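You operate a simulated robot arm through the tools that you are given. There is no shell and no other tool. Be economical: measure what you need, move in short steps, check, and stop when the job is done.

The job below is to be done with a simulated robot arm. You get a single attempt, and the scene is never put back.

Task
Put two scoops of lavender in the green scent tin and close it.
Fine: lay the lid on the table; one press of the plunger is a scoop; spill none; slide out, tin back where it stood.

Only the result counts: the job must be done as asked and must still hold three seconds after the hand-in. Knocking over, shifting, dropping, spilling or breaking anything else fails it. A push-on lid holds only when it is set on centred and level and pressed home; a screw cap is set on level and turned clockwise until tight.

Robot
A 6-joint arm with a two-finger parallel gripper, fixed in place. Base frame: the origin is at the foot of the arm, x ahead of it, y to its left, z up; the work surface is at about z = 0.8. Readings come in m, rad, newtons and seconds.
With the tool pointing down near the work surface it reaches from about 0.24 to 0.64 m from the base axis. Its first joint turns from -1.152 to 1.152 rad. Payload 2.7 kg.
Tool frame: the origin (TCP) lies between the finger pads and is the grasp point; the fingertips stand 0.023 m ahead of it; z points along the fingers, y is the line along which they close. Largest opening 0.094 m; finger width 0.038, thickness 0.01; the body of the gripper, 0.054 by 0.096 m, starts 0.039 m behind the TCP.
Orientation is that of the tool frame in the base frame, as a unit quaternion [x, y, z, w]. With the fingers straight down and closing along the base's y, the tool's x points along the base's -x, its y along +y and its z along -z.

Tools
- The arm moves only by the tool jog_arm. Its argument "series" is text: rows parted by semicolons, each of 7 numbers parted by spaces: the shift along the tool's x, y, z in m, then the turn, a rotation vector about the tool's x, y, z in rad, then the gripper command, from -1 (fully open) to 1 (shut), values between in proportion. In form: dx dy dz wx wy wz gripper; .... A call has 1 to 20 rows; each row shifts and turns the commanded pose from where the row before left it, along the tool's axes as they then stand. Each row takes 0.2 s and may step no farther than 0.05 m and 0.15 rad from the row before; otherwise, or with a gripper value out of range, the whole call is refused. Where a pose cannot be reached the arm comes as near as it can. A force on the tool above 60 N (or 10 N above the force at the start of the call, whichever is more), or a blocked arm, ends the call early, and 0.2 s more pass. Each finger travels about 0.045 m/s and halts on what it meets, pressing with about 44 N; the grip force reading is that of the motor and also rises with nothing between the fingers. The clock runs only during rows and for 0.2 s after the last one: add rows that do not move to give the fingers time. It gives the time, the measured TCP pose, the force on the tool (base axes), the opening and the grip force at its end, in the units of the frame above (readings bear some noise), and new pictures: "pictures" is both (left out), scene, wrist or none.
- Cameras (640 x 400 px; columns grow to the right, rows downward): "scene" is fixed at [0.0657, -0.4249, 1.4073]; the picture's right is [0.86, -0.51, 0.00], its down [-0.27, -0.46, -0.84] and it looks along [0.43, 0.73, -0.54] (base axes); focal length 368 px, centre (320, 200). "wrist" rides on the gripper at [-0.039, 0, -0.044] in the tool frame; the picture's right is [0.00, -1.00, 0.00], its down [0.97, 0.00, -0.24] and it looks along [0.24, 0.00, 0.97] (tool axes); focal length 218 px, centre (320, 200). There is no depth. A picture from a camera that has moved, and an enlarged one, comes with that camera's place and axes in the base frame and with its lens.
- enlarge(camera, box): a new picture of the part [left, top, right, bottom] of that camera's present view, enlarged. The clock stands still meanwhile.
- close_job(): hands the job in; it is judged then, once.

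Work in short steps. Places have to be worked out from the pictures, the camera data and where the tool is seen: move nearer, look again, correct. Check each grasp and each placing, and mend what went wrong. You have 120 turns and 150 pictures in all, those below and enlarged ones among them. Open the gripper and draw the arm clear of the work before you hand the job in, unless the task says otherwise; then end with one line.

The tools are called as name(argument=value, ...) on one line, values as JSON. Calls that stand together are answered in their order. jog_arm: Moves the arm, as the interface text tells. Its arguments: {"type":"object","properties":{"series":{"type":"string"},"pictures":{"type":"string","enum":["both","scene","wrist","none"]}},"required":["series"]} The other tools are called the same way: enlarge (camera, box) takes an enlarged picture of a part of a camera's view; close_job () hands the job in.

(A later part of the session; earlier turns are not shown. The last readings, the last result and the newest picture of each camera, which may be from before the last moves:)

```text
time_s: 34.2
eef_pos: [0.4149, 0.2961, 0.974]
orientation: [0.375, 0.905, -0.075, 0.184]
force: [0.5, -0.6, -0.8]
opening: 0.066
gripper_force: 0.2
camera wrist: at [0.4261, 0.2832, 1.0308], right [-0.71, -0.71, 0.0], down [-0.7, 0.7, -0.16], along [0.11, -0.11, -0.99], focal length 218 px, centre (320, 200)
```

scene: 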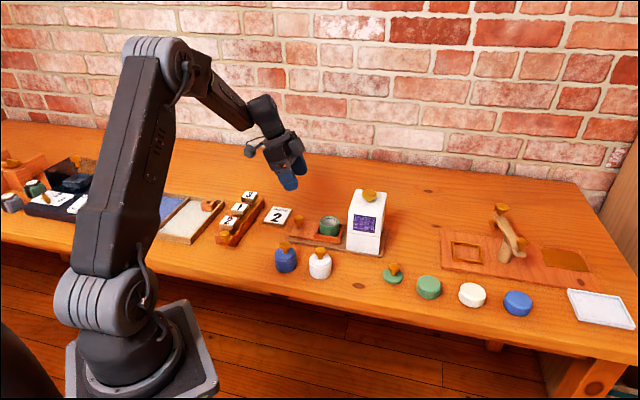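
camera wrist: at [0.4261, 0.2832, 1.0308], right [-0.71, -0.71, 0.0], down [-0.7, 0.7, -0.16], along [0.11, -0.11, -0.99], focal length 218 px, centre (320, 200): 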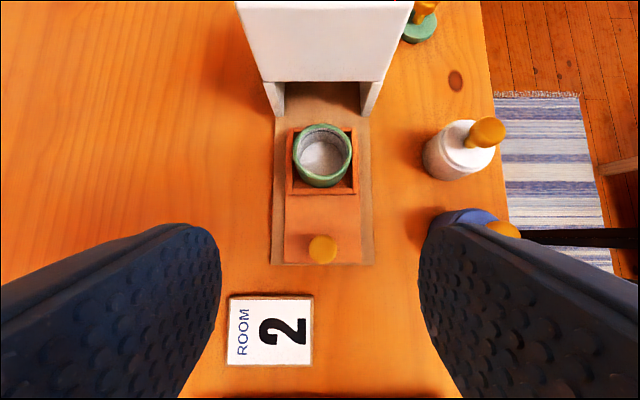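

The rail is lined up with the fingers. I lower toward the knob, stopping about 30 mm short to check.

jog_arm(series="0.0127 -0.0015 0.028 0 0 0 -0.4;0.0127 0 0.028 0 0 0 -0.4;0.0127 0 0.028 0 0 0 -0.2;0 0 0 0 0 0 -0.2")

enlarge(camera="scene", box=[220, 150, 380, 270])

```text
time_s: 35.2
eef_pos: [0.4108, 0.2959, 0.8834]
orientation: [0.376, 0.905, -0.075, 0.183]
force: [-0.8, 0.1, 0.4]
opening: 0.0566
gripper_force: 0.1
camera wrist: at [0.4236, 0.2834, 0.9388], right [-0.71, -0.71, 0.0], down [-0.7, 0.7, -0.16], along [0.11, -0.11, -0.99], focal length 218 px, centre (320, 200)
```

scene: 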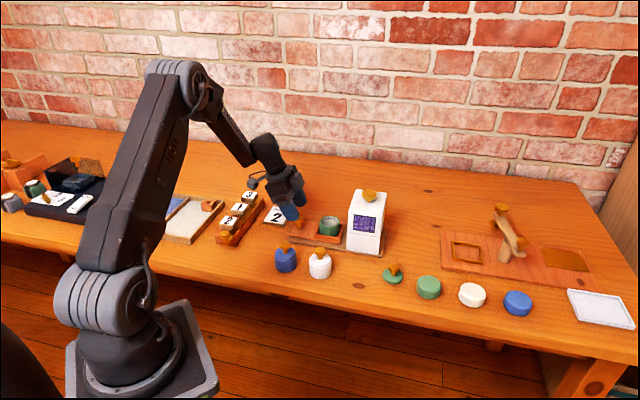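
wrist: 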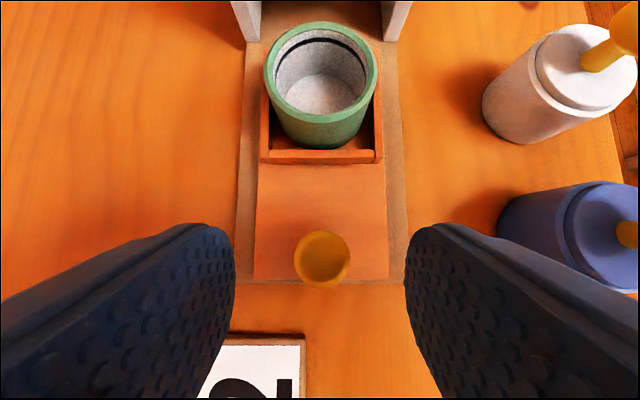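

```text
3.33 times, centred on (300, 210) of scene
camera zoom: at [0.0657, -0.4249, 1.4073], right [0.86, -0.51, 0.0], down [-0.27, -0.46, -0.84], along [0.43, 0.73, -0.54], focal length 1226 px, centre (387, 167)
```

zoom: 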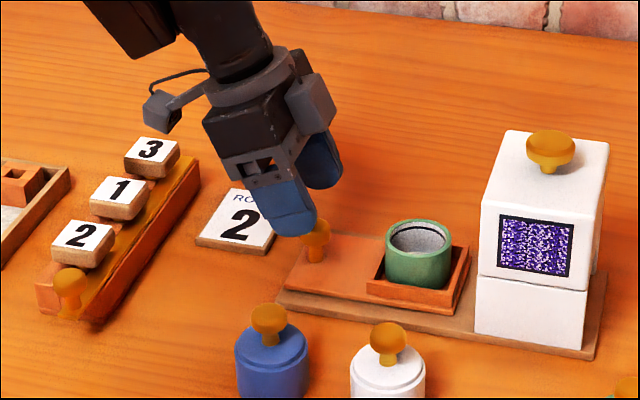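

The knob is centred, its axis ≈10 mm ahead of the TCP. I go the last 32 mm down and close.

jog_arm(series="0.0065 0 0.015 0 0 0 -0.2;0.0068 0 0.0145 0 0 0 -0.2;0 0 0 0 0 0 -0.2;0 0 0 0 0 0 1;0 0 0 0 0 0 1;0 0 0 0 0 0 1;0 0 0 0 0 0 1")

enlarge(camera="scene", box=[220, 150, 380, 270])

```text
time_s: 36.8
eef_pos: [0.4103, 0.2969, 0.8504]
orientation: [0.376, 0.905, -0.077, 0.183]
force: [-7.8, -6.5, 3.0]
opening: 0.0231
gripper_force: 45.2
camera wrist: at [0.4226, 0.2836, 0.9064], right [-0.71, -0.71, 0.0], down [-0.7, 0.7, -0.16], along [0.11, -0.11, -0.99], focal length 218 px, centre (320, 200)
```

scene: 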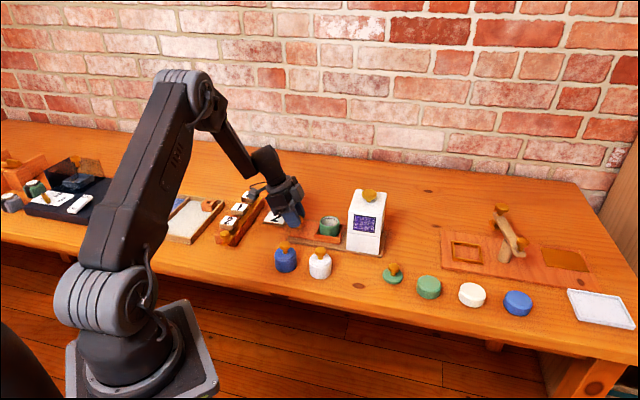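
wrist: 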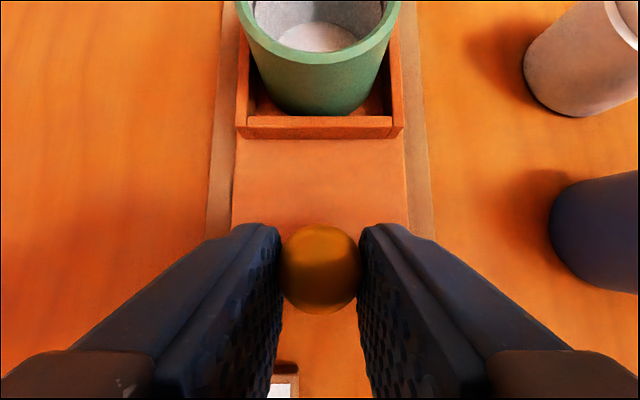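

```text
3.33 times, centred on (300, 210) of scene
camera zoom: at [0.0655, -0.425, 1.4073], right [0.86, -0.51, 0.0], down [-0.27, -0.46, -0.84], along [0.43, 0.73, -0.54], focal length 1226 px, centre (387, 167)
```

zoom: 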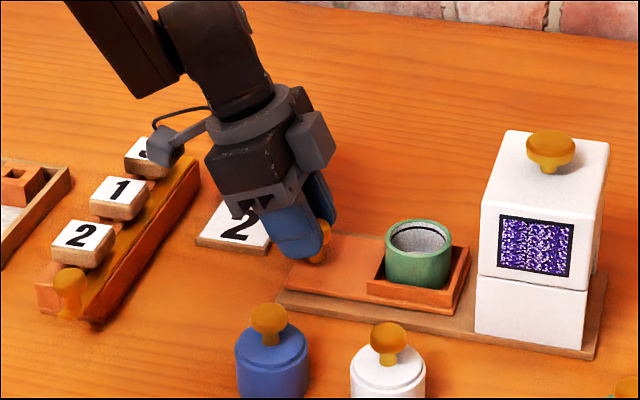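

Gripped. I nudge 0.7 mm sideways to relieve the lateral load and slide 20 mm toward the hopper as a test.

jog_arm(series="0 -0.0007 0 0 0 0 1;-0.0046 0 0.0019 0 0 0 1;-0.0046 0 0.0019 0 0 0 1;-0.0046 0 0.0020 0 0 0 1;-0.0046 0 0.0020 0 0 0 1;0 0 0 0 0 0 1", pictures="wrist")

```text
time_s: 38.2
eef_pos: [0.4255, 0.2818, 0.8501]
orientation: [0.376, 0.905, -0.076, 0.184]
force: [-7.0, -7.3, 5.0]
opening: 0.0235
gripper_force: 44.6
camera wrist: at [0.4369, 0.2691, 0.9064], right [-0.71, -0.71, 0.0], down [-0.7, 0.7, -0.16], along [0.11, -0.11, -0.99], focal length 218 px, centre (320, 200)
```

wrist: 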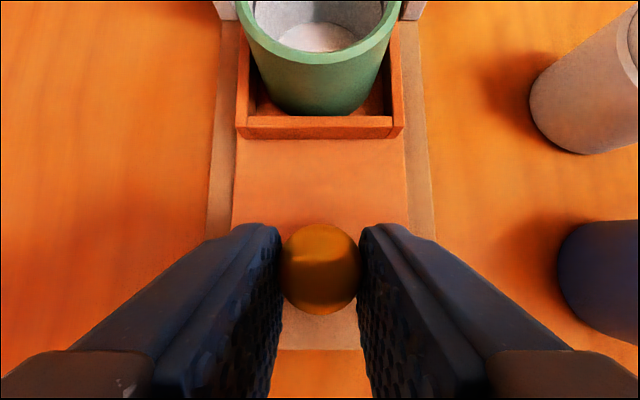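

It slides smoothly with the tin. I continue another 45 mm with a small lateral correction.

jog_arm(series="-0.0046 -0.001 0.0019 0 0 0 1;-0.0046 0 0.0020 0 0 0 1;-0.0046 0 0.0019 0 0 0 1;-0.0046 0 0.0020 0 0 0 1;-0.0046 0 0.0019 0 0 0 1;-0.0046 0 0.0020 0 0 0 1;-0.0046 0 0.0019 0 0 0 1;-0.0046 0 0.0020 0 0 0 1;-0.0046 0 0.0019 0 0 0 1;0 0 0 0 0 0 1")

enlarge(camera="scene", box=[250, 150, 410, 270])

```text
time_s: 40.4
eef_pos: [0.4552, 0.2514, 0.8502]
orientation: [0.375, 0.905, -0.075, 0.184]
force: [9.3, 9.0, -7.6]
opening: 0.0237
gripper_force: 44.7
camera wrist: at [0.4682, 0.2374, 0.9064], right [-0.71, -0.71, 0.0], down [-0.7, 0.7, -0.16], along [0.11, -0.11, -0.99], focal length 218 px, centre (320, 200)
```

scene: 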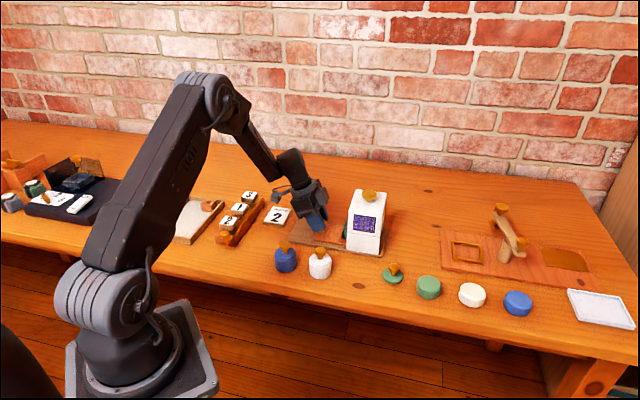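
wrist: 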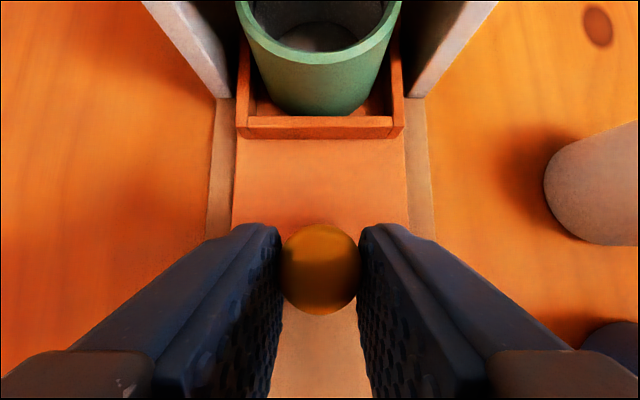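

```text
3.33 times, centred on (330, 210) of scene
camera zoom: at [0.066, -0.4246, 1.4074], right [0.86, -0.51, 0.0], down [-0.27, -0.46, -0.84], along [0.43, 0.73, -0.54], focal length 1226 px, centre (287, 167)
```

zoom: 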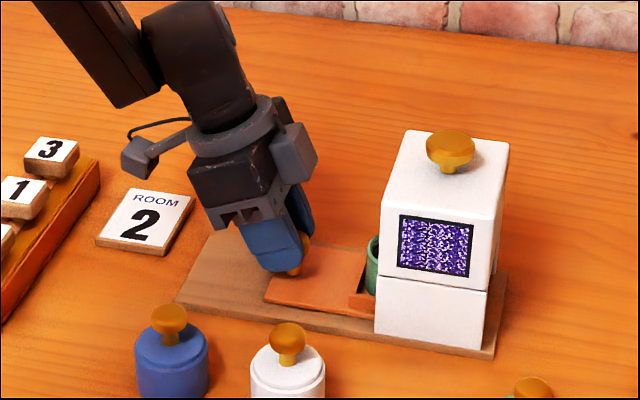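

Half way in, plenty of clearance. I go on 22 mm with tiny lateral correction.

jog_arm(series="-0.0046 0.0006 0.0019 0 0 0 1;-0.0046 0 0.0020 0 0 0 1;-0.0046 0 0.0019 0 0 0 1;-0.0046 0 0.0020 0 0 0 1;-0.002 0 0.0008 0 0 0 1;0 0 0 0 0 0 1", pictures="wrist")

enlarge(camera="scene", box=[280, 150, 400, 260])

```text
time_s: 41.8
eef_pos: [0.4734, 0.2355, 0.851]
orientation: [0.376, 0.905, -0.076, 0.183]
force: [4.0, 4.0, -4.0]
opening: 0.0231
gripper_force: 45.5
camera wrist: at [0.4841, 0.2218, 0.9064], right [-0.71, -0.71, 0.0], down [-0.7, 0.7, -0.16], along [0.11, -0.11, -0.99], focal length 218 px, centre (320, 200)
```

wrist: 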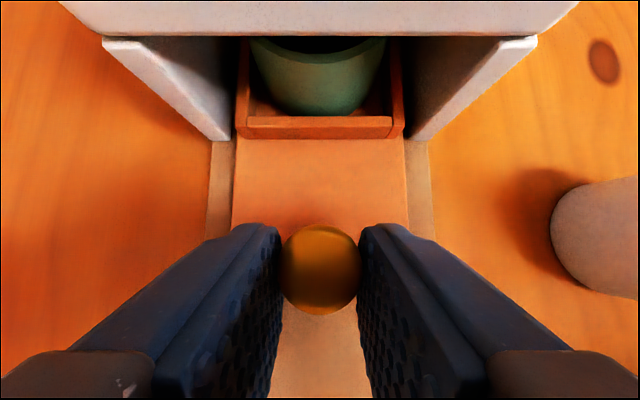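

```text
3.64 times, centred on (340, 205) of scene
camera zoom: at [0.0658, -0.4248, 1.4073], right [0.86, -0.51, 0.0], down [-0.27, -0.46, -0.84], along [0.43, 0.73, -0.54], focal length 1337 px, centre (247, 182)
```

zoom: 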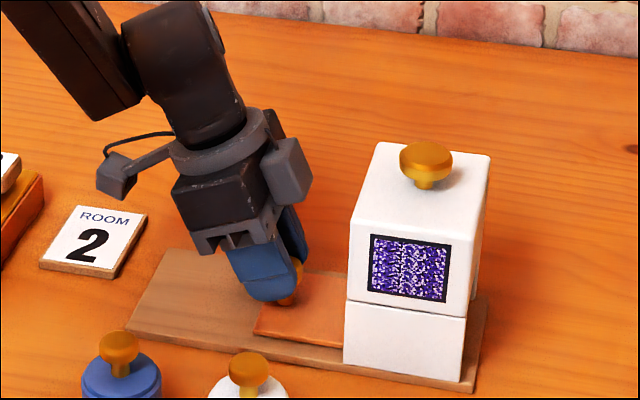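

About 5–8 mm should remain. I advance in 2 mm steps looking for the end stop.

jog_arm(series="-0.0018 0 0.0008 0 0 0 1;-0.0018 0 0.0008 0 0 0 1;-0.0018 0 0.0007 0 0 0 1;0 0 0 0 0 0 1", pictures="wrist")

```text
time_s: 42.8
eef_pos: [0.4768, 0.2313, 0.8515]
orientation: [0.377, 0.905, -0.077, 0.183]
force: [0.0, 0.3, 2.2]
opening: 0.0233
gripper_force: 45.5
camera wrist: at [0.4883, 0.2176, 0.9064], right [-0.71, -0.71, 0.0], down [-0.7, 0.7, -0.16], along [0.11, -0.11, -0.99], focal length 218 px, centre (320, 200)
```

wrist: 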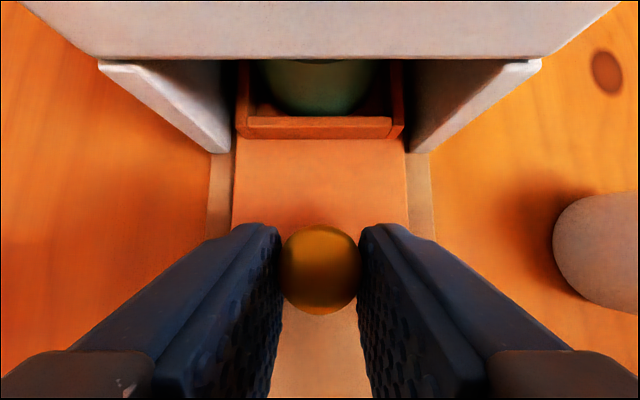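

Near alignment with the plunger axis; I try 3 more mm to feel for a stop.

jog_arm(series="-0.0014 0 0.0006 0 0 0 1;-0.0014 0 0.0006 0 0 0 1;0 0 0 0 0 0 1", pictures="none")

```text
time_s: 43.6
eef_pos: [0.4782, 0.2287, 0.8516]
orientation: [0.375, 0.905, -0.077, 0.183]
force: [-15.2, 6.2, 7.8]
opening: 0.0234
gripper_force: 45.2
```

Resistance of about 15 N along the rail suggests the stop. I push 1.5 mm more to confirm.

jog_arm(series="-0.0014 0 0.0006 0 0 0 1;0 0 0 0 0 0 1", pictures="wrist")

enlarge(camera="scene", box=[280, 150, 400, 260])

```text
time_s: 44.2
eef_pos: [0.4777, 0.2299, 0.8512]
orientation: [0.374, 0.906, -0.075, 0.183]
force: [-32.3, 14.4, 13.6]
opening: 0.0234
gripper_force: 44.6
camera wrist: at [0.4896, 0.2163, 0.9064], right [-0.71, -0.71, 0.0], down [-0.7, 0.7, -0.16], along [0.11, -0.11, -0.99], focal length 218 px, centre (320, 200)
```

wrist: 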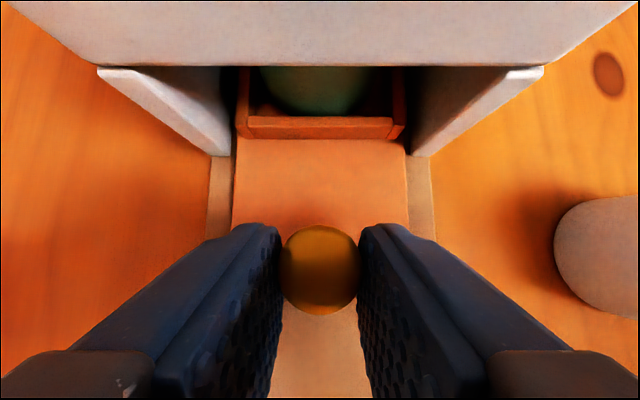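

```text
3.64 times, centred on (340, 205) of scene
camera zoom: at [0.0648, -0.4246, 1.4074], right [0.86, -0.51, 0.0], down [-0.27, -0.46, -0.84], along [0.43, 0.73, -0.54], focal length 1337 px, centre (247, 182)
```

zoom: 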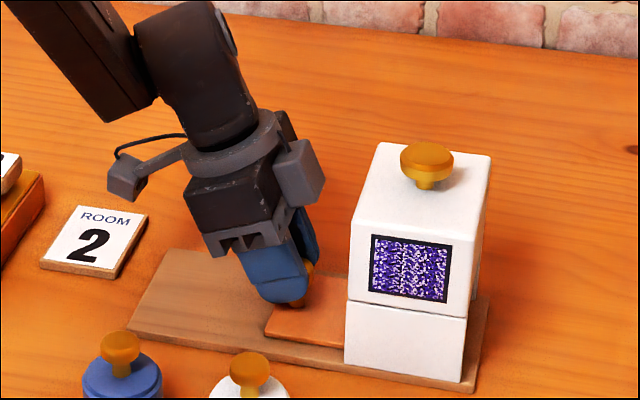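

Firmly at the stop (35 N, no motion). I relieve, open, back away along the tool axis, and straighten the tilt.

jog_arm(series="0.0026 0 -0.0011 0 0 0 1;0 0 0 0 0 0 -0.1;0 0 0 0 0 0 -0.3;0 0 0 0 0 0 -0.3;0 0 -0.025 0 0 0 -0.3;0 0 -0.04 0 0 0 -0.3;0 0 -0.04 0 0 0 -0.3;0 0 -0.04 0 0 0 -0.3;0 0 0 0 0.134 0 0.3;0 0 0 0 0.133 0 0.8;0 0 0 0 0.133 0 1;0 0 0 0 0 0 1")

enlarge(camera="scene", box=[280, 150, 400, 260])

```text
time_s: 46.8
eef_pos: [0.4369, 0.2706, 0.9833]
orientation: [0.382, 0.924, 0.002, 0.0]
force: [-0.5, -0.8, -0.6]
opening: 0.0
gripper_force: 27.7
camera wrist: at [0.4637, 0.2424, 1.0284], right [-0.71, -0.71, 0.0], down [-0.69, 0.69, 0.24], along [-0.17, 0.17, -0.97], focal length 218 px, centre (320, 200)
```

scene: 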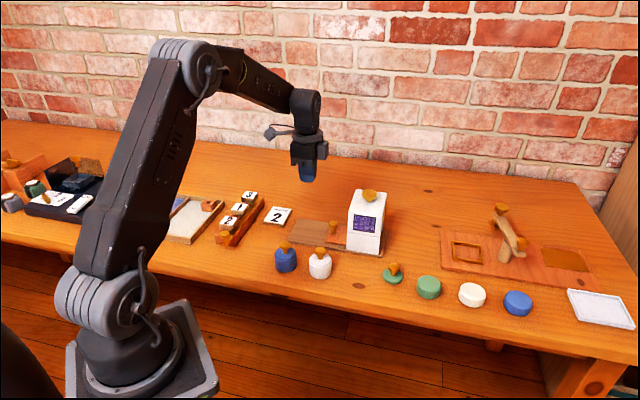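
wrist: 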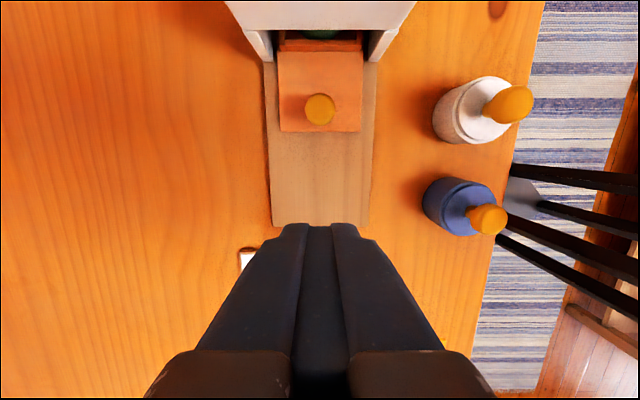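

```text
3.64 times, centred on (340, 205) of scene
camera zoom: at [0.0657, -0.4249, 1.4073], right [0.86, -0.51, 0.0], down [-0.27, -0.46, -0.84], along [0.43, 0.73, -0.54], focal length 1337 px, centre (247, 182)
```

zoom: 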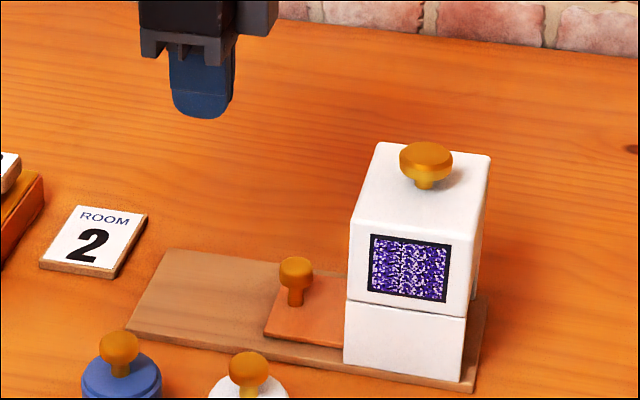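

The slide is fully in with the tin under the hopper. With closed fingers I rise and approach the plunger, stopping short to locate its knob.

jog_arm(series="0 0 -0.04 0 0 0 1;-0.035 0 -0.04 0 0 0 1;-0.035 0 0 0 0 0 1;-0.04 0 0 0 0 0 1;0 0 0 0 0 0 1")

enlarge(camera="scene", box=[330, 110, 410, 210])

```text
refused: row 2 steps farther than a row can; nothing moved
```

```text
4.00 times, centred on (370, 160) of scene
camera zoom: at [0.0657, -0.4249, 1.4073], right [0.86, -0.51, 0.0], down [-0.27, -0.46, -0.84], along [0.43, 0.73, -0.54], focal length 1471 px, centre (120, 360)
```

zoom: 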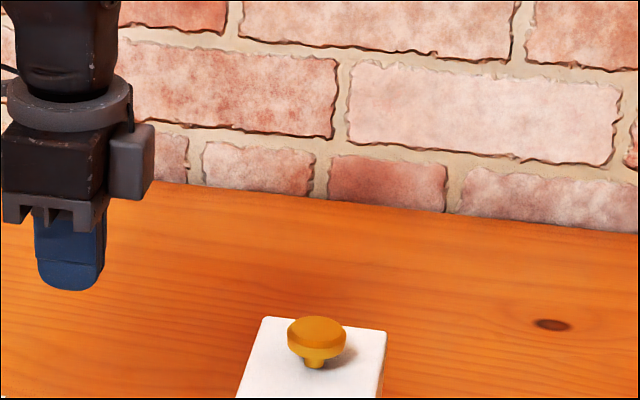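

The step was too long; I split it.

jog_arm(series="0 0 -0.04 0 0 0 1;0 0 -0.04 0 0 0 1;-0.035 0 0 0 0 0 1;-0.035 0 0 0 0 0 1;-0.04 0 0 0 0 0 1;0 0 0 0 0 0 1")

```text
time_s: 48.2
eef_pos: [0.5166, 0.1918, 1.0637]
orientation: [0.383, 0.924, 0.0, 0.0]
force: [1.1, 0.2, -0.6]
opening: 0.0
gripper_force: 41.1
camera wrist: at [0.5422, 0.1642, 1.1078], right [-0.71, -0.71, 0.0], down [-0.69, 0.69, 0.24], along [-0.17, 0.17, -0.97], focal length 218 px, centre (320, 200)
```

scene: 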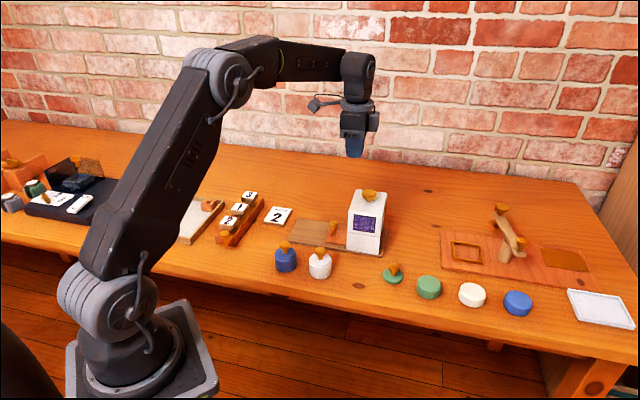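
wrist: 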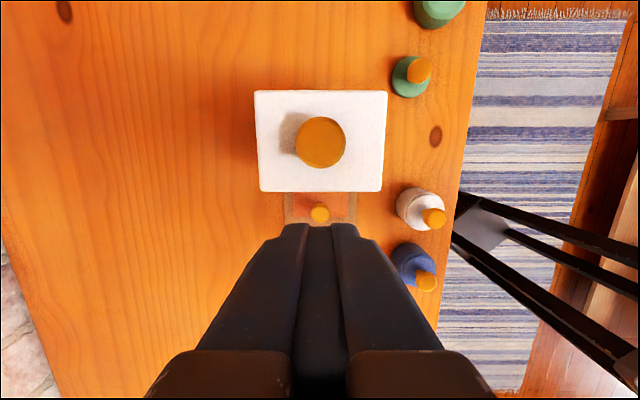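

The plunger knob is exactly 42 mm ahead and centred laterally. I move over it and descend to just above contact.

jog_arm(series="-0.042 0 0 0 0 0 1;0 0 0.035 0 0 0 1;0 0 0.035 0 0 0 1;0 0 0 0 0 0 1", pictures="none")

enlarge(camera="scene", box=[320, 150, 410, 260])

```text
time_s: 49.2
eef_pos: [0.5455, 0.1611, 0.995]
orientation: [0.383, 0.924, 0.001, 0.001]
force: [0.6, -0.1, -0.2]
opening: 0.0001
gripper_force: 42.3
```

```text
3.64 times, centred on (365, 205) of scene
camera zoom: at [0.0657, -0.4249, 1.4073], right [0.86, -0.51, 0.0], down [-0.27, -0.46, -0.84], along [0.43, 0.73, -0.54], focal length 1337 px, centre (156, 182)
```

zoom: 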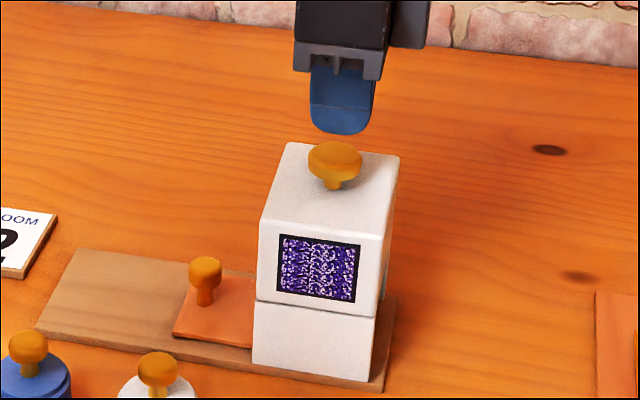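

Aligned. I descend in 2–3 mm steps to find the contact.

jog_arm(series="0 0 0.01 0 0 0 1;0 0 0.005 0 0 0 1;0 0 0.003 0 0 0 1;0 0 0.003 0 0 0 1;0 0 0 0 0 0 1", pictures="none")

enlarge(camera="scene", box=[340, 160, 400, 220])

```text
time_s: 50.4
eef_pos: [0.5465, 0.1614, 0.9736]
orientation: [0.384, 0.923, 0.001, 0.0]
force: [0.2, -1.2, 3.4]
opening: 0.0001
gripper_force: 43.0
```

```text
6.67 times, centred on (370, 190) of scene
camera zoom: at [0.0657, -0.4249, 1.4073], right [0.86, -0.51, 0.0], down [-0.27, -0.46, -0.84], along [0.43, 0.73, -0.54], focal length 2452 px, centre (-13, 267)
```

zoom: 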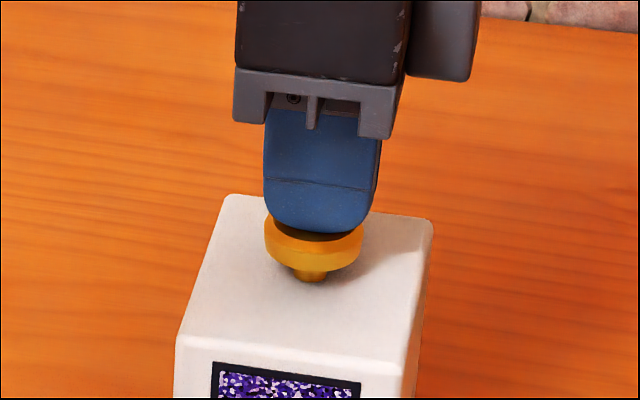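

Contact just beginning (~3 N) at TCP 0.974. I press further 8 mm.

jog_arm(series="0 0 0.002 0 0 0 1;0 0 0.002 0 0 0 1;0 0 0.002 0 0 0 1;0 0 0.002 0 0 0 1;0 0 0 0 0 0 1", pictures="none")

enlarge(camera="scene", box=[340, 160, 400, 220])

```text
time_s: 51.6
eef_pos: [0.5439, 0.1619, 0.9658]
orientation: [0.383, 0.924, 0.001, 0.0]
force: [2.1, -1.9, 7.1]
opening: 0.0
gripper_force: 42.6
```

```text
6.67 times, centred on (370, 190) of scene
camera zoom: at [0.0656, -0.4249, 1.4073], right [0.86, -0.51, 0.0], down [-0.27, -0.46, -0.84], along [0.43, 0.73, -0.54], focal length 2452 px, centre (-13, 267)
```

zoom: 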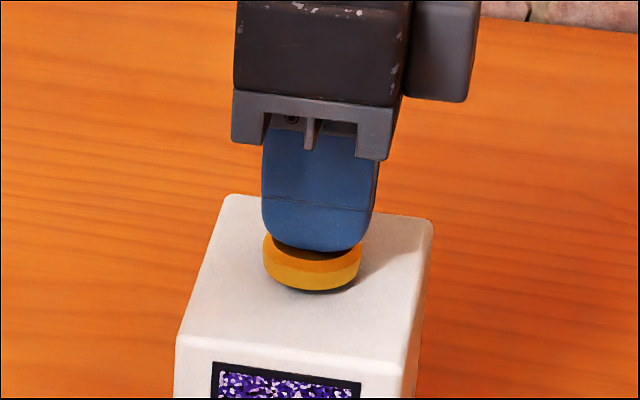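

The plunger follows (spring 7 N). I press to the bottom.

jog_arm(series="0 0 0.001 0 0 0 1;0 0 0.001 0 0 0 1;0 0 0.001 0 0 0 1;0 0 0 0 0 0 1", pictures="none")

enlarge(camera="scene", box=[340, 160, 400, 260])

```text
time_s: 52.6
eef_pos: [0.5453, 0.1611, 0.9644]
orientation: [0.382, 0.924, 0.002, 0.002]
force: [-3.9, -2.9, 25.7]
opening: 0.0
gripper_force: 42.3
```

```text
4.00 times, centred on (370, 210) of scene
camera zoom: at [0.0651, -0.4251, 1.4072], right [0.86, -0.51, 0.0], down [-0.27, -0.46, -0.84], along [0.43, 0.73, -0.54], focal length 1471 px, centre (120, 160)
```

zoom: 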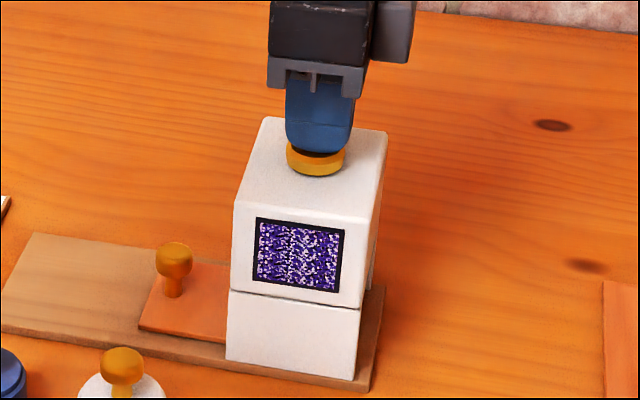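

Bottomed at 26 N: first scoop. I release fully above the knob and check it springs back.

jog_arm(series="0 0 -0.005 0 0 0 1;0 0 -0.01 0 0 0 1;0 0 -0.01 0 0 0 1;0 0 0 0 0 0 1;0 0 0 0 0 0 1", pictures="none")

enlarge(camera="scene", box=[340, 160, 400, 260])

```text
time_s: 53.8
eef_pos: [0.5449, 0.1617, 0.9875]
orientation: [0.383, 0.924, 0.0, 0.0]
force: [-0.3, 0.3, 0.5]
opening: 0.0
gripper_force: 42.4
```

```text
4.00 times, centred on (370, 210) of scene
camera zoom: at [0.0657, -0.4249, 1.4073], right [0.86, -0.51, 0.0], down [-0.27, -0.46, -0.84], along [0.43, 0.73, -0.54], focal length 1471 px, centre (120, 160)
```

zoom: 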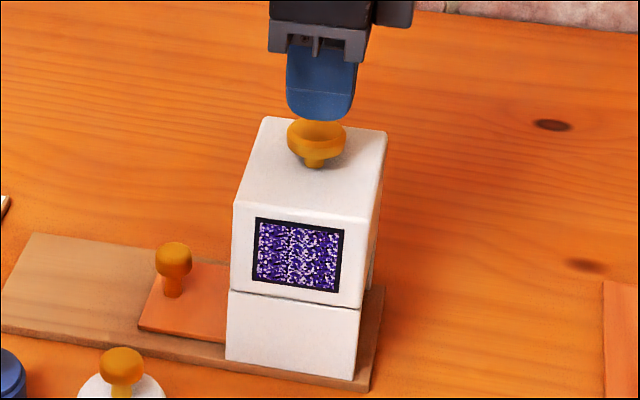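

The plunger returned. Second press to the same depth, then release.

jog_arm(series="0 0 0.01 0 0 0 1;0 0 0.005 0 0 0 1;0 0 0.003 0 0 0 1;0 0 0.002 0 0 0 1;0 0 0.002 0 0 0 1;0 0 0.002 0 0 0 1;0 0 0.001 0 0 0 1;0 0 0 0 0 0 1;0 0 0 0 0 0 1", pictures="none")

```text
time_s: 55.8
eef_pos: [0.5455, 0.1621, 0.9641]
orientation: [0.383, 0.924, 0.002, 0.001]
force: [-8.6, -2.5, 27.2]
opening: 0.0001
gripper_force: 42.5
```

Bottomed again at 27 N, the same as the first press. I release and retreat upward and back toward the slide knob.

jog_arm(series="0 0 -0.005 0 0 0 1;0 0 -0.01 0 0 0 1;0 0 -0.03 0 0 0 1;0 0 -0.04 0 0 0 1;0.04 0 -0.02 0 0 0 1;0.04 0 0 0 0 0 0.5;0.04 0 0 0 0 0 0;0.032 0 0 0 0 0 -0.2;0 0 0 0 0 0 -0.2;0 0 0 0 -0.134 0 -0.2;0 0 0 0 -0.133 0 -0.2;0 0 0 0 -0.133 0 -0.2;0 0 0 0 0 0 -0.2")

enlarge(camera="scene", box=[300, 160, 400, 260])

```text
time_s: 58.6
eef_pos: [0.4377, 0.2687, 1.0677]
orientation: [0.376, 0.905, -0.075, 0.185]
force: [-0.3, 0.1, -0.3]
opening: 0.0566
gripper_force: 0.1
camera wrist: at [0.4493, 0.2564, 1.1228], right [-0.71, -0.71, 0.0], down [-0.7, 0.7, -0.16], along [0.11, -0.11, -0.99], focal length 218 px, centre (320, 200)
```

scene: 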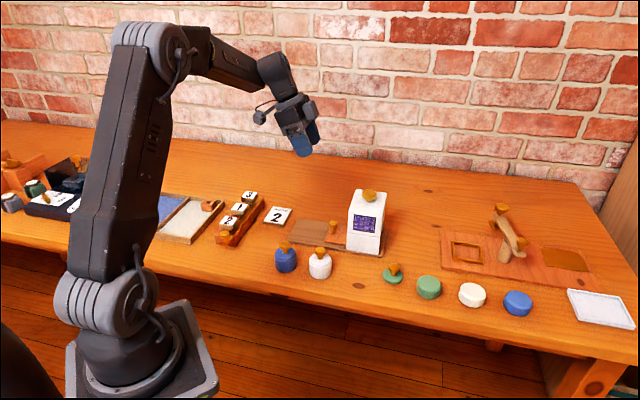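
wrist: 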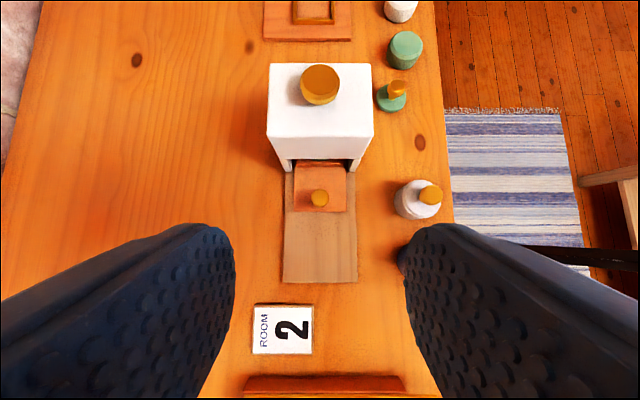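

```text
4.00 times, centred on (350, 210) of scene
camera zoom: at [0.0657, -0.4249, 1.4073], right [0.86, -0.51, 0.0], down [-0.27, -0.46, -0.84], along [0.43, 0.73, -0.54], focal length 1471 px, centre (200, 160)
```

zoom: 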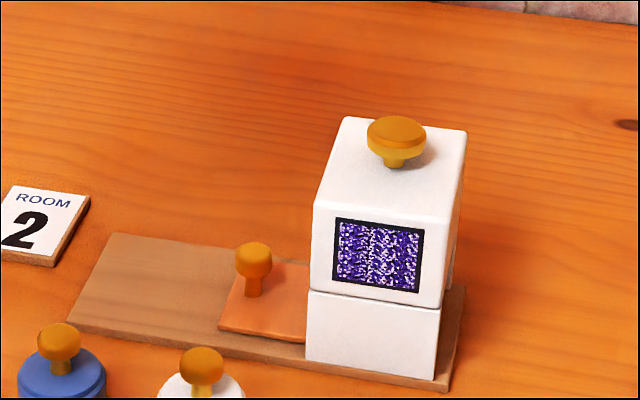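

Both presses done, plunger up. I return toward the slide knob along the tool axis, stopping ~40 mm short to check.

jog_arm(series="0.0327 0.0005 0 0 0 0 -0.2;0 0 0.045 0 0 0 -0.2;0 0 0.045 0 0 0 -0.2;0 0 0.045 0 0 0 -0.2;0 0 0.045 0 0 0 -0.2;0 0 0 0 0 0 -0.2", pictures="wrist")

```text
time_s: 60.0
eef_pos: [0.467, 0.2422, 0.8877]
orientation: [0.376, 0.905, -0.076, 0.183]
force: [-0.3, 0.0, -0.1]
opening: 0.0565
gripper_force: 0.1
camera wrist: at [0.4785, 0.2283, 0.9436], right [-0.71, -0.71, 0.0], down [-0.7, 0.7, -0.16], along [0.11, -0.11, -0.99], focal length 218 px, centre (320, 200)
```

wrist: 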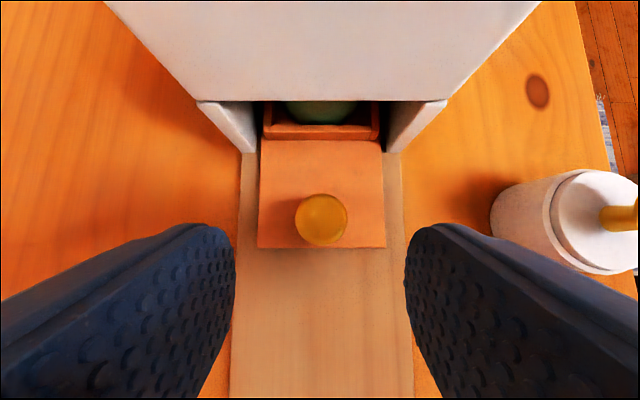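

Centred. I go the final 40 mm along the axis and close on the knob.

jog_arm(series="0 0 0.02 0 0 0 -0.2;0 0 0.02 0 0 0 -0.2;0 0 0 0 0 0 -0.2;0 0 0 0 0 0 1;0 0 0 0 0 0 1;0 0 0 0 0 0 1;0 0 0 0 0 0 1", pictures="wrist")

enlarge(camera="scene", box=[280, 150, 400, 260])

```text
time_s: 61.6
eef_pos: [0.4765, 0.2309, 0.8524]
orientation: [0.376, 0.905, -0.077, 0.183]
force: [-2.6, -2.7, 0.8]
opening: 0.0233
gripper_force: 44.8
camera wrist: at [0.4892, 0.2168, 0.9076], right [-0.71, -0.71, 0.0], down [-0.7, 0.7, -0.16], along [0.11, -0.11, -0.99], focal length 218 px, centre (320, 200)
```

wrist: 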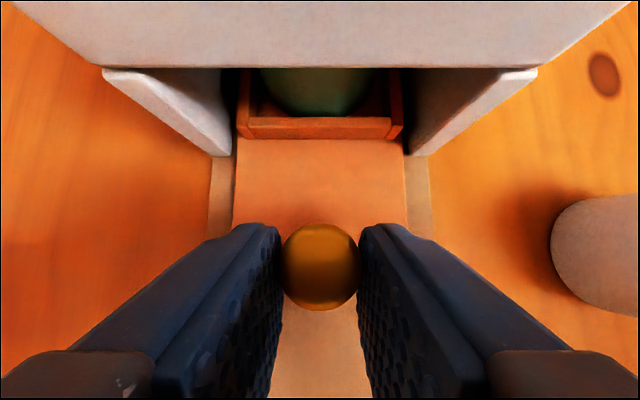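

```text
3.64 times, centred on (340, 205) of scene
camera zoom: at [0.0656, -0.4249, 1.4073], right [0.86, -0.51, 0.0], down [-0.27, -0.46, -0.84], along [0.43, 0.73, -0.54], focal length 1337 px, centre (247, 182)
```

zoom: 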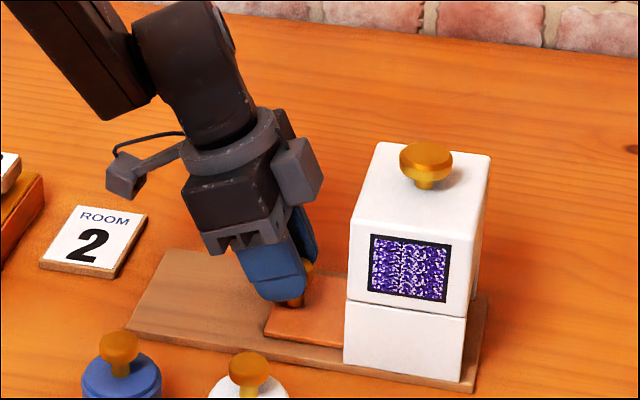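

Gripped. I pull the slide out smoothly 88 mm in 5 mm steps.

jog_arm(series="0.0023 0 -0.001 0 0 0 1;0.0046 0 -0.0019 0 0 0 1;0.0046 0 -0.002 0 0 0 1;0.0046 0 -0.0019 0 0 0 1;0.0046 0 -0.002 0 0 0 1;0.0046 0 -0.0019 0 0 0 1;0.0046 0 -0.002 0 0 0 1;0.0046 0 -0.0019 0 0 0 1;0.0046 0 -0.002 0 0 0 1;0.0046 0 -0.0019 0 0 0 1;0.0046 0 -0.002 0 0 0 1;0.0046 0 -0.0019 0 0 0 1;0.0046 0 -0.002 0 0 0 1;0.0046 0 -0.0019 0 0 0 1;0.0046 0 -0.002 0 0 0 1;0.0046 0 -0.0019 0 0 0 1;0.0046 0 -0.002 0 0 0 1;0.0046 0 -0.0019 0 0 0 1;0 0 0 0 0 0 1", pictures="wrist")

enlarge(camera="scene", box=[280, 160, 400, 260])

```text
time_s: 65.6
eef_pos: [0.4147, 0.2927, 0.8513]
orientation: [0.376, 0.905, -0.077, 0.184]
force: [-8.6, -7.4, -1.6]
opening: 0.0236
gripper_force: 44.7
camera wrist: at [0.4266, 0.2794, 0.9075], right [-0.71, -0.71, 0.0], down [-0.7, 0.7, -0.16], along [0.11, -0.11, -0.99], focal length 218 px, centre (320, 200)
```

wrist: 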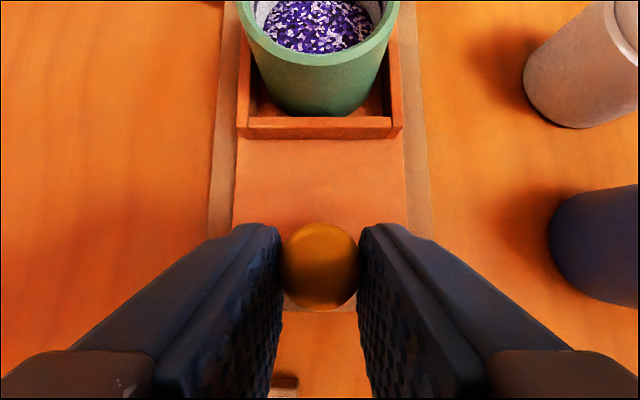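

```text
4.00 times, centred on (340, 210) of scene
camera zoom: at [0.0655, -0.425, 1.4072], right [0.86, -0.51, 0.0], down [-0.27, -0.46, -0.84], along [0.43, 0.73, -0.54], focal length 1471 px, centre (240, 160)
```

zoom: 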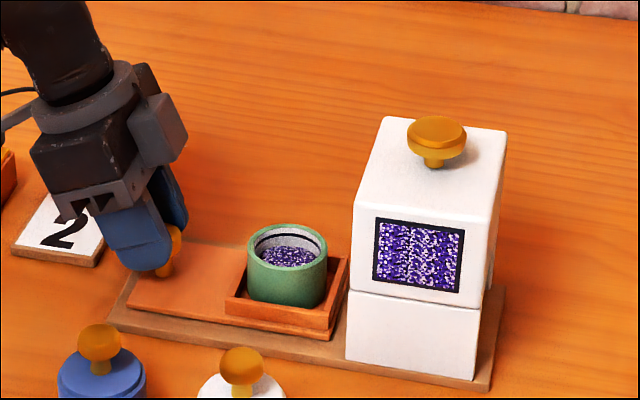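

The tin holds lavender, nothing spilled. I pull the last ~6 mm to the end stop.

jog_arm(series="0.0023 -0.0006 -0.001 0 0 0 1;0.0018 0 -0.0008 0 0 0 1;0.0014 0 -0.0006 0 0 0 1;0 0 0 0 0 0 1", pictures="none")

```text
time_s: 66.6
eef_pos: [0.4099, 0.296, 0.8522]
orientation: [0.375, 0.906, -0.076, 0.184]
force: [-3.0, -3.1, -6.6]
opening: 0.0236
gripper_force: 45.2
```

jog_arm(series="0.0014 0 -0.0006 0 0 0 1;0.0009 0 -0.0004 0 0 0 1;0 0 0 0 0 0 1", pictures="none")

```text
time_s: 67.4
eef_pos: [0.4091, 0.297, 0.8516]
orientation: [0.376, 0.905, -0.076, 0.183]
force: [14.4, -11.1, -10.3]
opening: 0.0233
gripper_force: 45.0
```

The end stop is felt (18 N along the rail). I relieve, open, back off along the tool axis and go vertical above, then look at the tin.

jog_arm(series="-0.0018 0 0.0008 0 0 0 1;0 0 0 0 0 0 -0.1;0 0 0 0 0 0 -0.3;0 0 0 0 0 0 -0.3;0 0 -0.025 0 0 0 -0.3;0 0 -0.04 0 0 0 -0.3;0 0 -0.04 0 0 0 -0.3;0 0 0 0 0.134 0 -0.35;0 0 0 0 0.133 0 -0.35;0 0 0 0 0.133 0 -0.35;0 0 0 0 0 -0.131 -0.35;0 0 0 0 0 -0.131 -0.35;0 0 0 0 0 -0.131 -0.35;0 0 0 0 0 -0.131 -0.35;0 0 0 0 0 -0.131 -0.35;0 0 0 0 0 -0.13 -0.35;0 0 0 0 0 0 -0.35")

```text
time_s: 71.0
eef_pos: [0.3818, 0.3263, 0.948]
orientation: [-0.001, 1.0, 0.001, 0.0]
force: [0.7, -0.1, -0.7]
opening: 0.0636
gripper_force: 0.1
camera wrist: at [0.4188, 0.3259, 0.9926], right [0.0, -1.0, 0.0], down [-0.97, 0.0, 0.24], along [-0.24, 0.0, -0.97], focal length 218 px, centre (320, 200)
```

scene: 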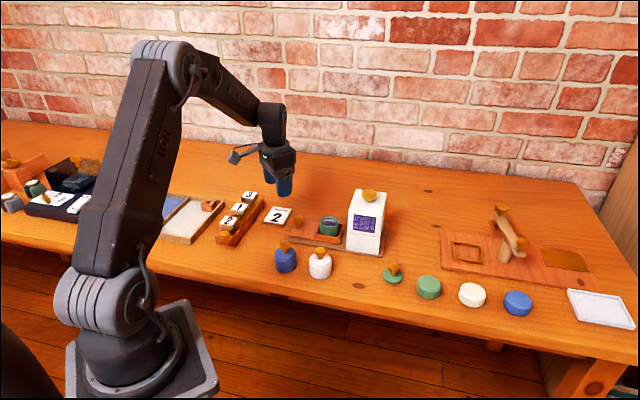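
wrist: 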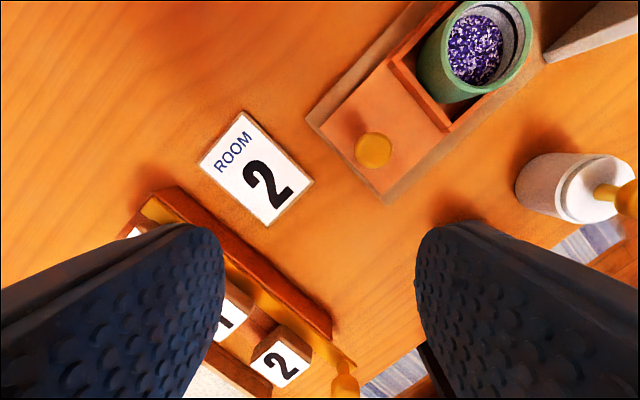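

I rise a little and move back over the tin at the earlier placing position.

jog_arm(series="0 0 -0.03 0 0 0 -0.35;-0.029 -0.032 0 0 0 0 -0.35;-0.029 -0.032 0 0 0 0 -0.35;-0.029 -0.032 0 0 0 0 -0.35;0 0 0.015 0 0 0 -0.35;0 0 0 0 0 0 -0.35", pictures="wrist")

enlarge(camera="wrist", box=[240, 110, 400, 250])

```text
time_s: 72.4
eef_pos: [0.4685, 0.229, 0.9648]
orientation: [0.001, 1.0, 0.001, -0.001]
force: [0.6, -0.3, 0.4]
opening: 0.0636
gripper_force: 0.1
camera wrist: at [0.5065, 0.2287, 1.008], right [0.0, -1.0, 0.0], down [-0.97, 0.0, 0.24], along [-0.24, 0.0, -0.97], focal length 218 px, centre (320, 200)
```

wrist: 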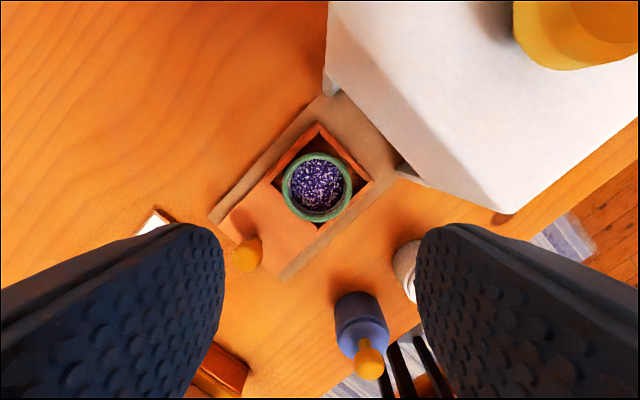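

```text
2.86 times, centred on (320, 180) of wrist
camera zoom: at [0.5065, 0.2287, 1.008], right [0.0, -1.0, 0.0], down [-0.97, 0.0, 0.24], along [-0.24, 0.0, -0.97], focal length 624 px, centre (320, 257)
```

zoom: 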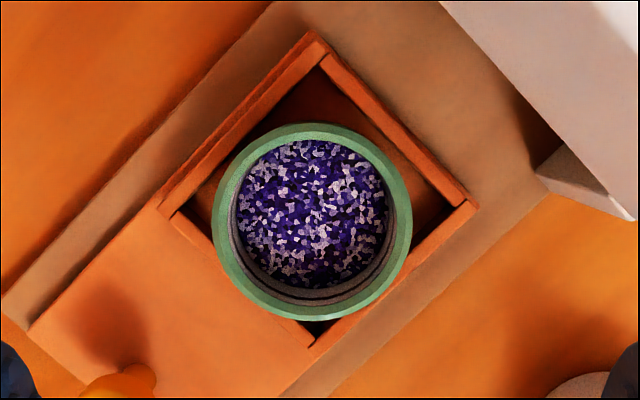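

Lavender sits well below the rim, tin unmoved at (0.477, 0.2305). I correct 1.5 mm and descend to grip it as before (TCP ≈0.857).

jog_arm(series="0.0015 0.0015 0.03 0 0 0 -0.35;0 0 0.03 0 0 0 -0.35;0 0 0.03 0 0 0 -0.35;0 0 0.018 0 0 0 -0.35;0 0 0 0 0 0 -0.35", pictures="wrist")

```text
time_s: 73.6
eef_pos: [0.4677, 0.2313, 0.8548]
orientation: [0.0, 1.0, 0.001, 0.0]
force: [0.0, -0.8, 0.2]
opening: 0.0637
gripper_force: 0.0
camera wrist: at [0.5049, 0.2312, 0.8995], right [0.0, -1.0, 0.0], down [-0.97, 0.0, 0.24], along [-0.24, 0.0, -0.97], focal length 218 px, centre (320, 200)
```

wrist: 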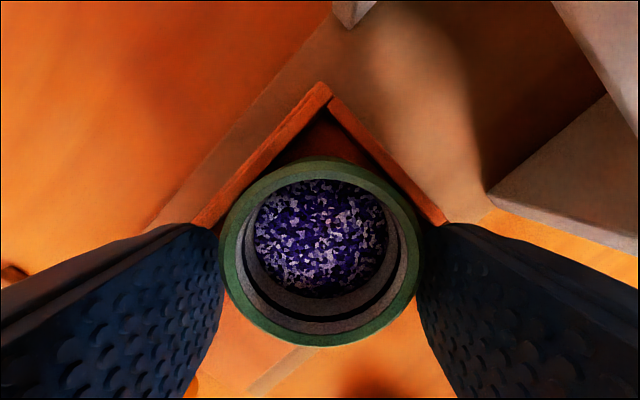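

Well placed. I close and lift slowly.

jog_arm(series="0 0 0 0 0 0 0.2;0 0 0 0 0 0 1;0 0 0 0 0 0 1;0 0 0 0 0 0 1;0 0 0 0 0 0 1;0 0 -0.005 0 0 0 1;0 0 -0.01 0 0 0 1;0 0 -0.015 0 0 0 1;0 0 0 0 0 0 1", pictures="wrist")

enlarge(camera="scene", box=[280, 150, 400, 260])

```text
time_s: 75.6
eef_pos: [0.4669, 0.2308, 0.885]
orientation: [-0.001, 1.0, 0.0, 0.0]
force: [0.4, 0.8, -1.5]
opening: 0.0497
gripper_force: 43.8
camera wrist: at [0.5044, 0.2311, 0.9296], right [0.0, -1.0, 0.0], down [-0.97, 0.0, 0.24], along [-0.24, 0.0, -0.97], focal length 218 px, centre (320, 200)
```

wrist: 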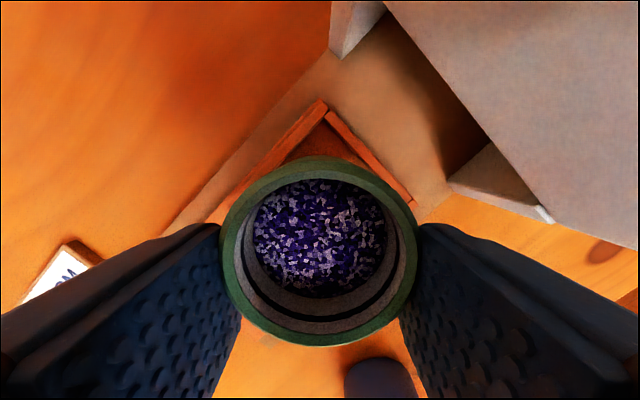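

```text
3.64 times, centred on (340, 205) of scene
camera zoom: at [0.0657, -0.4249, 1.4073], right [0.86, -0.51, 0.0], down [-0.27, -0.46, -0.84], along [0.43, 0.73, -0.54], focal length 1337 px, centre (247, 182)
```

zoom: 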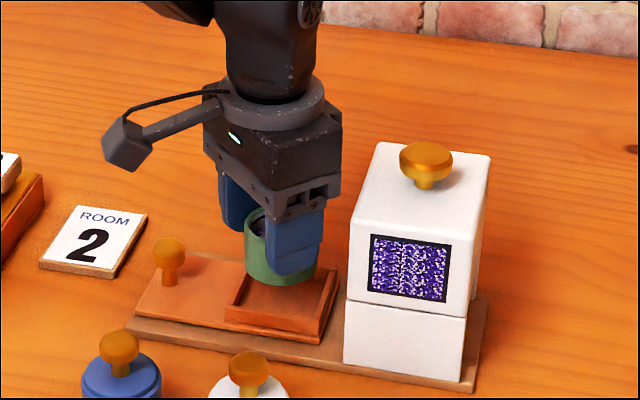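

Held well. I lift above hopper height, carry it gently back over its original spot and descend to about 25 mm above the table.

jog_arm(series="0 0 -0.02 0 0 0 1;0 0 -0.03 0 0 0 1;0 0 -0.03 0 0 0 1;0 0 -0.025 0 0 0 1;0.004 -0.015 0 0 0 0 1;0.006 -0.03 0 0 0 0 1;0.006 -0.035 0 0 0 0 1;0.006 -0.035 0 0 0 0 1;0.0054 -0.033 0 0 0 0 1;0 -0.016 0 0 0 0 1;0 0 0 0 0 0 1;0 0 0.02 0 0 0 1;0 0 0.03 0 0 0 1;0 0 0.03 0 0 0 1;0 0 0.03 0 0 0 1;0 0 0.01 0 0 0 1;0 0 0 0 0 0 1", pictures="wrist")

enlarge(camera="scene", box=[300, 200, 420, 300])

```text
time_s: 79.2
eef_pos: [0.4389, 0.0658, 0.8696]
orientation: [0.001, 1.0, 0.0, 0.0]
force: [0.0, 0.4, -1.8]
opening: 0.0494
gripper_force: 43.9
camera wrist: at [0.4764, 0.0666, 0.9141], right [0.0, -1.0, 0.0], down [-0.97, 0.0, 0.24], along [-0.24, 0.0, -0.97], focal length 218 px, centre (320, 200)
```

wrist: 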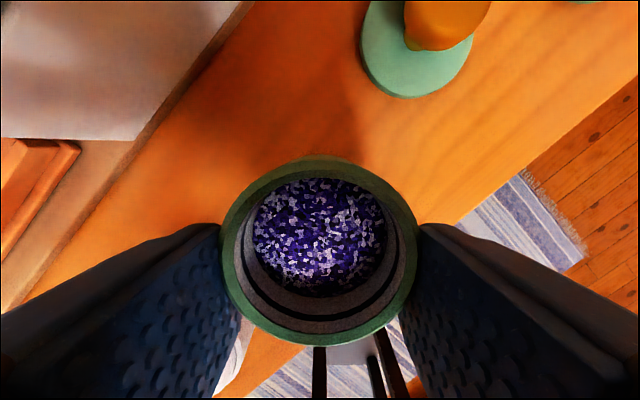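

```text
4.00 times, centred on (360, 250) of scene
camera zoom: at [0.0657, -0.4249, 1.4073], right [0.86, -0.51, 0.0], down [-0.27, -0.46, -0.84], along [0.43, 0.73, -0.54], focal length 1471 px, centre (160, 0)
```

zoom: 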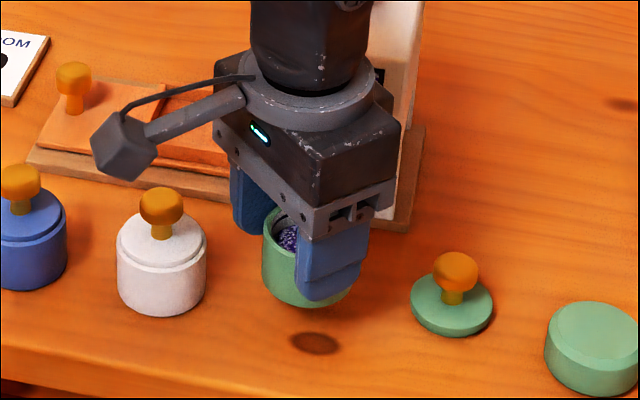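

Position matches. I lower to just above the table, then by 1 mm steps until contact.

jog_arm(series="0 0 0.01 0 0 0 1;0 0 0.008 0 0 0 1;0 0 0.004 0 0 0 1;0 0 0.002 0 0 0 1;0 0 0.001 0 0 0 1;0 0 0.001 0 0 0 1;0 0 0 0 0 0 1", pictures="none")

enlarge(camera="scene", box=[310, 200, 410, 300])

```text
time_s: 80.8
eef_pos: [0.4396, 0.0672, 0.8435]
orientation: [0.0, 1.0, 0.001, 0.0]
force: [-1.1, 0.0, -0.7]
opening: 0.0494
gripper_force: 44.1
```

```text
4.00 times, centred on (360, 250) of scene
camera zoom: at [0.0657, -0.4249, 1.4073], right [0.86, -0.51, 0.0], down [-0.27, -0.46, -0.84], along [0.43, 0.73, -0.54], focal length 1471 px, centre (160, 0)
```

zoom: 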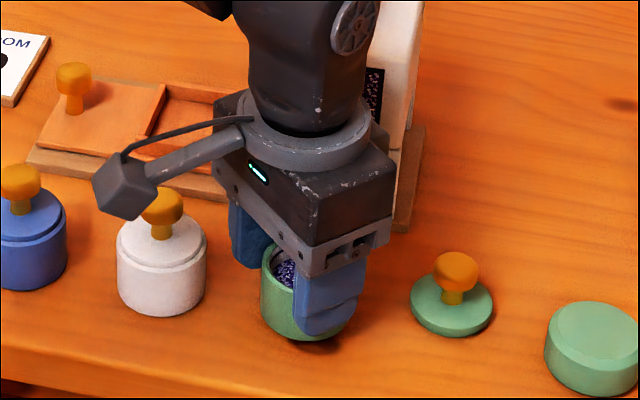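

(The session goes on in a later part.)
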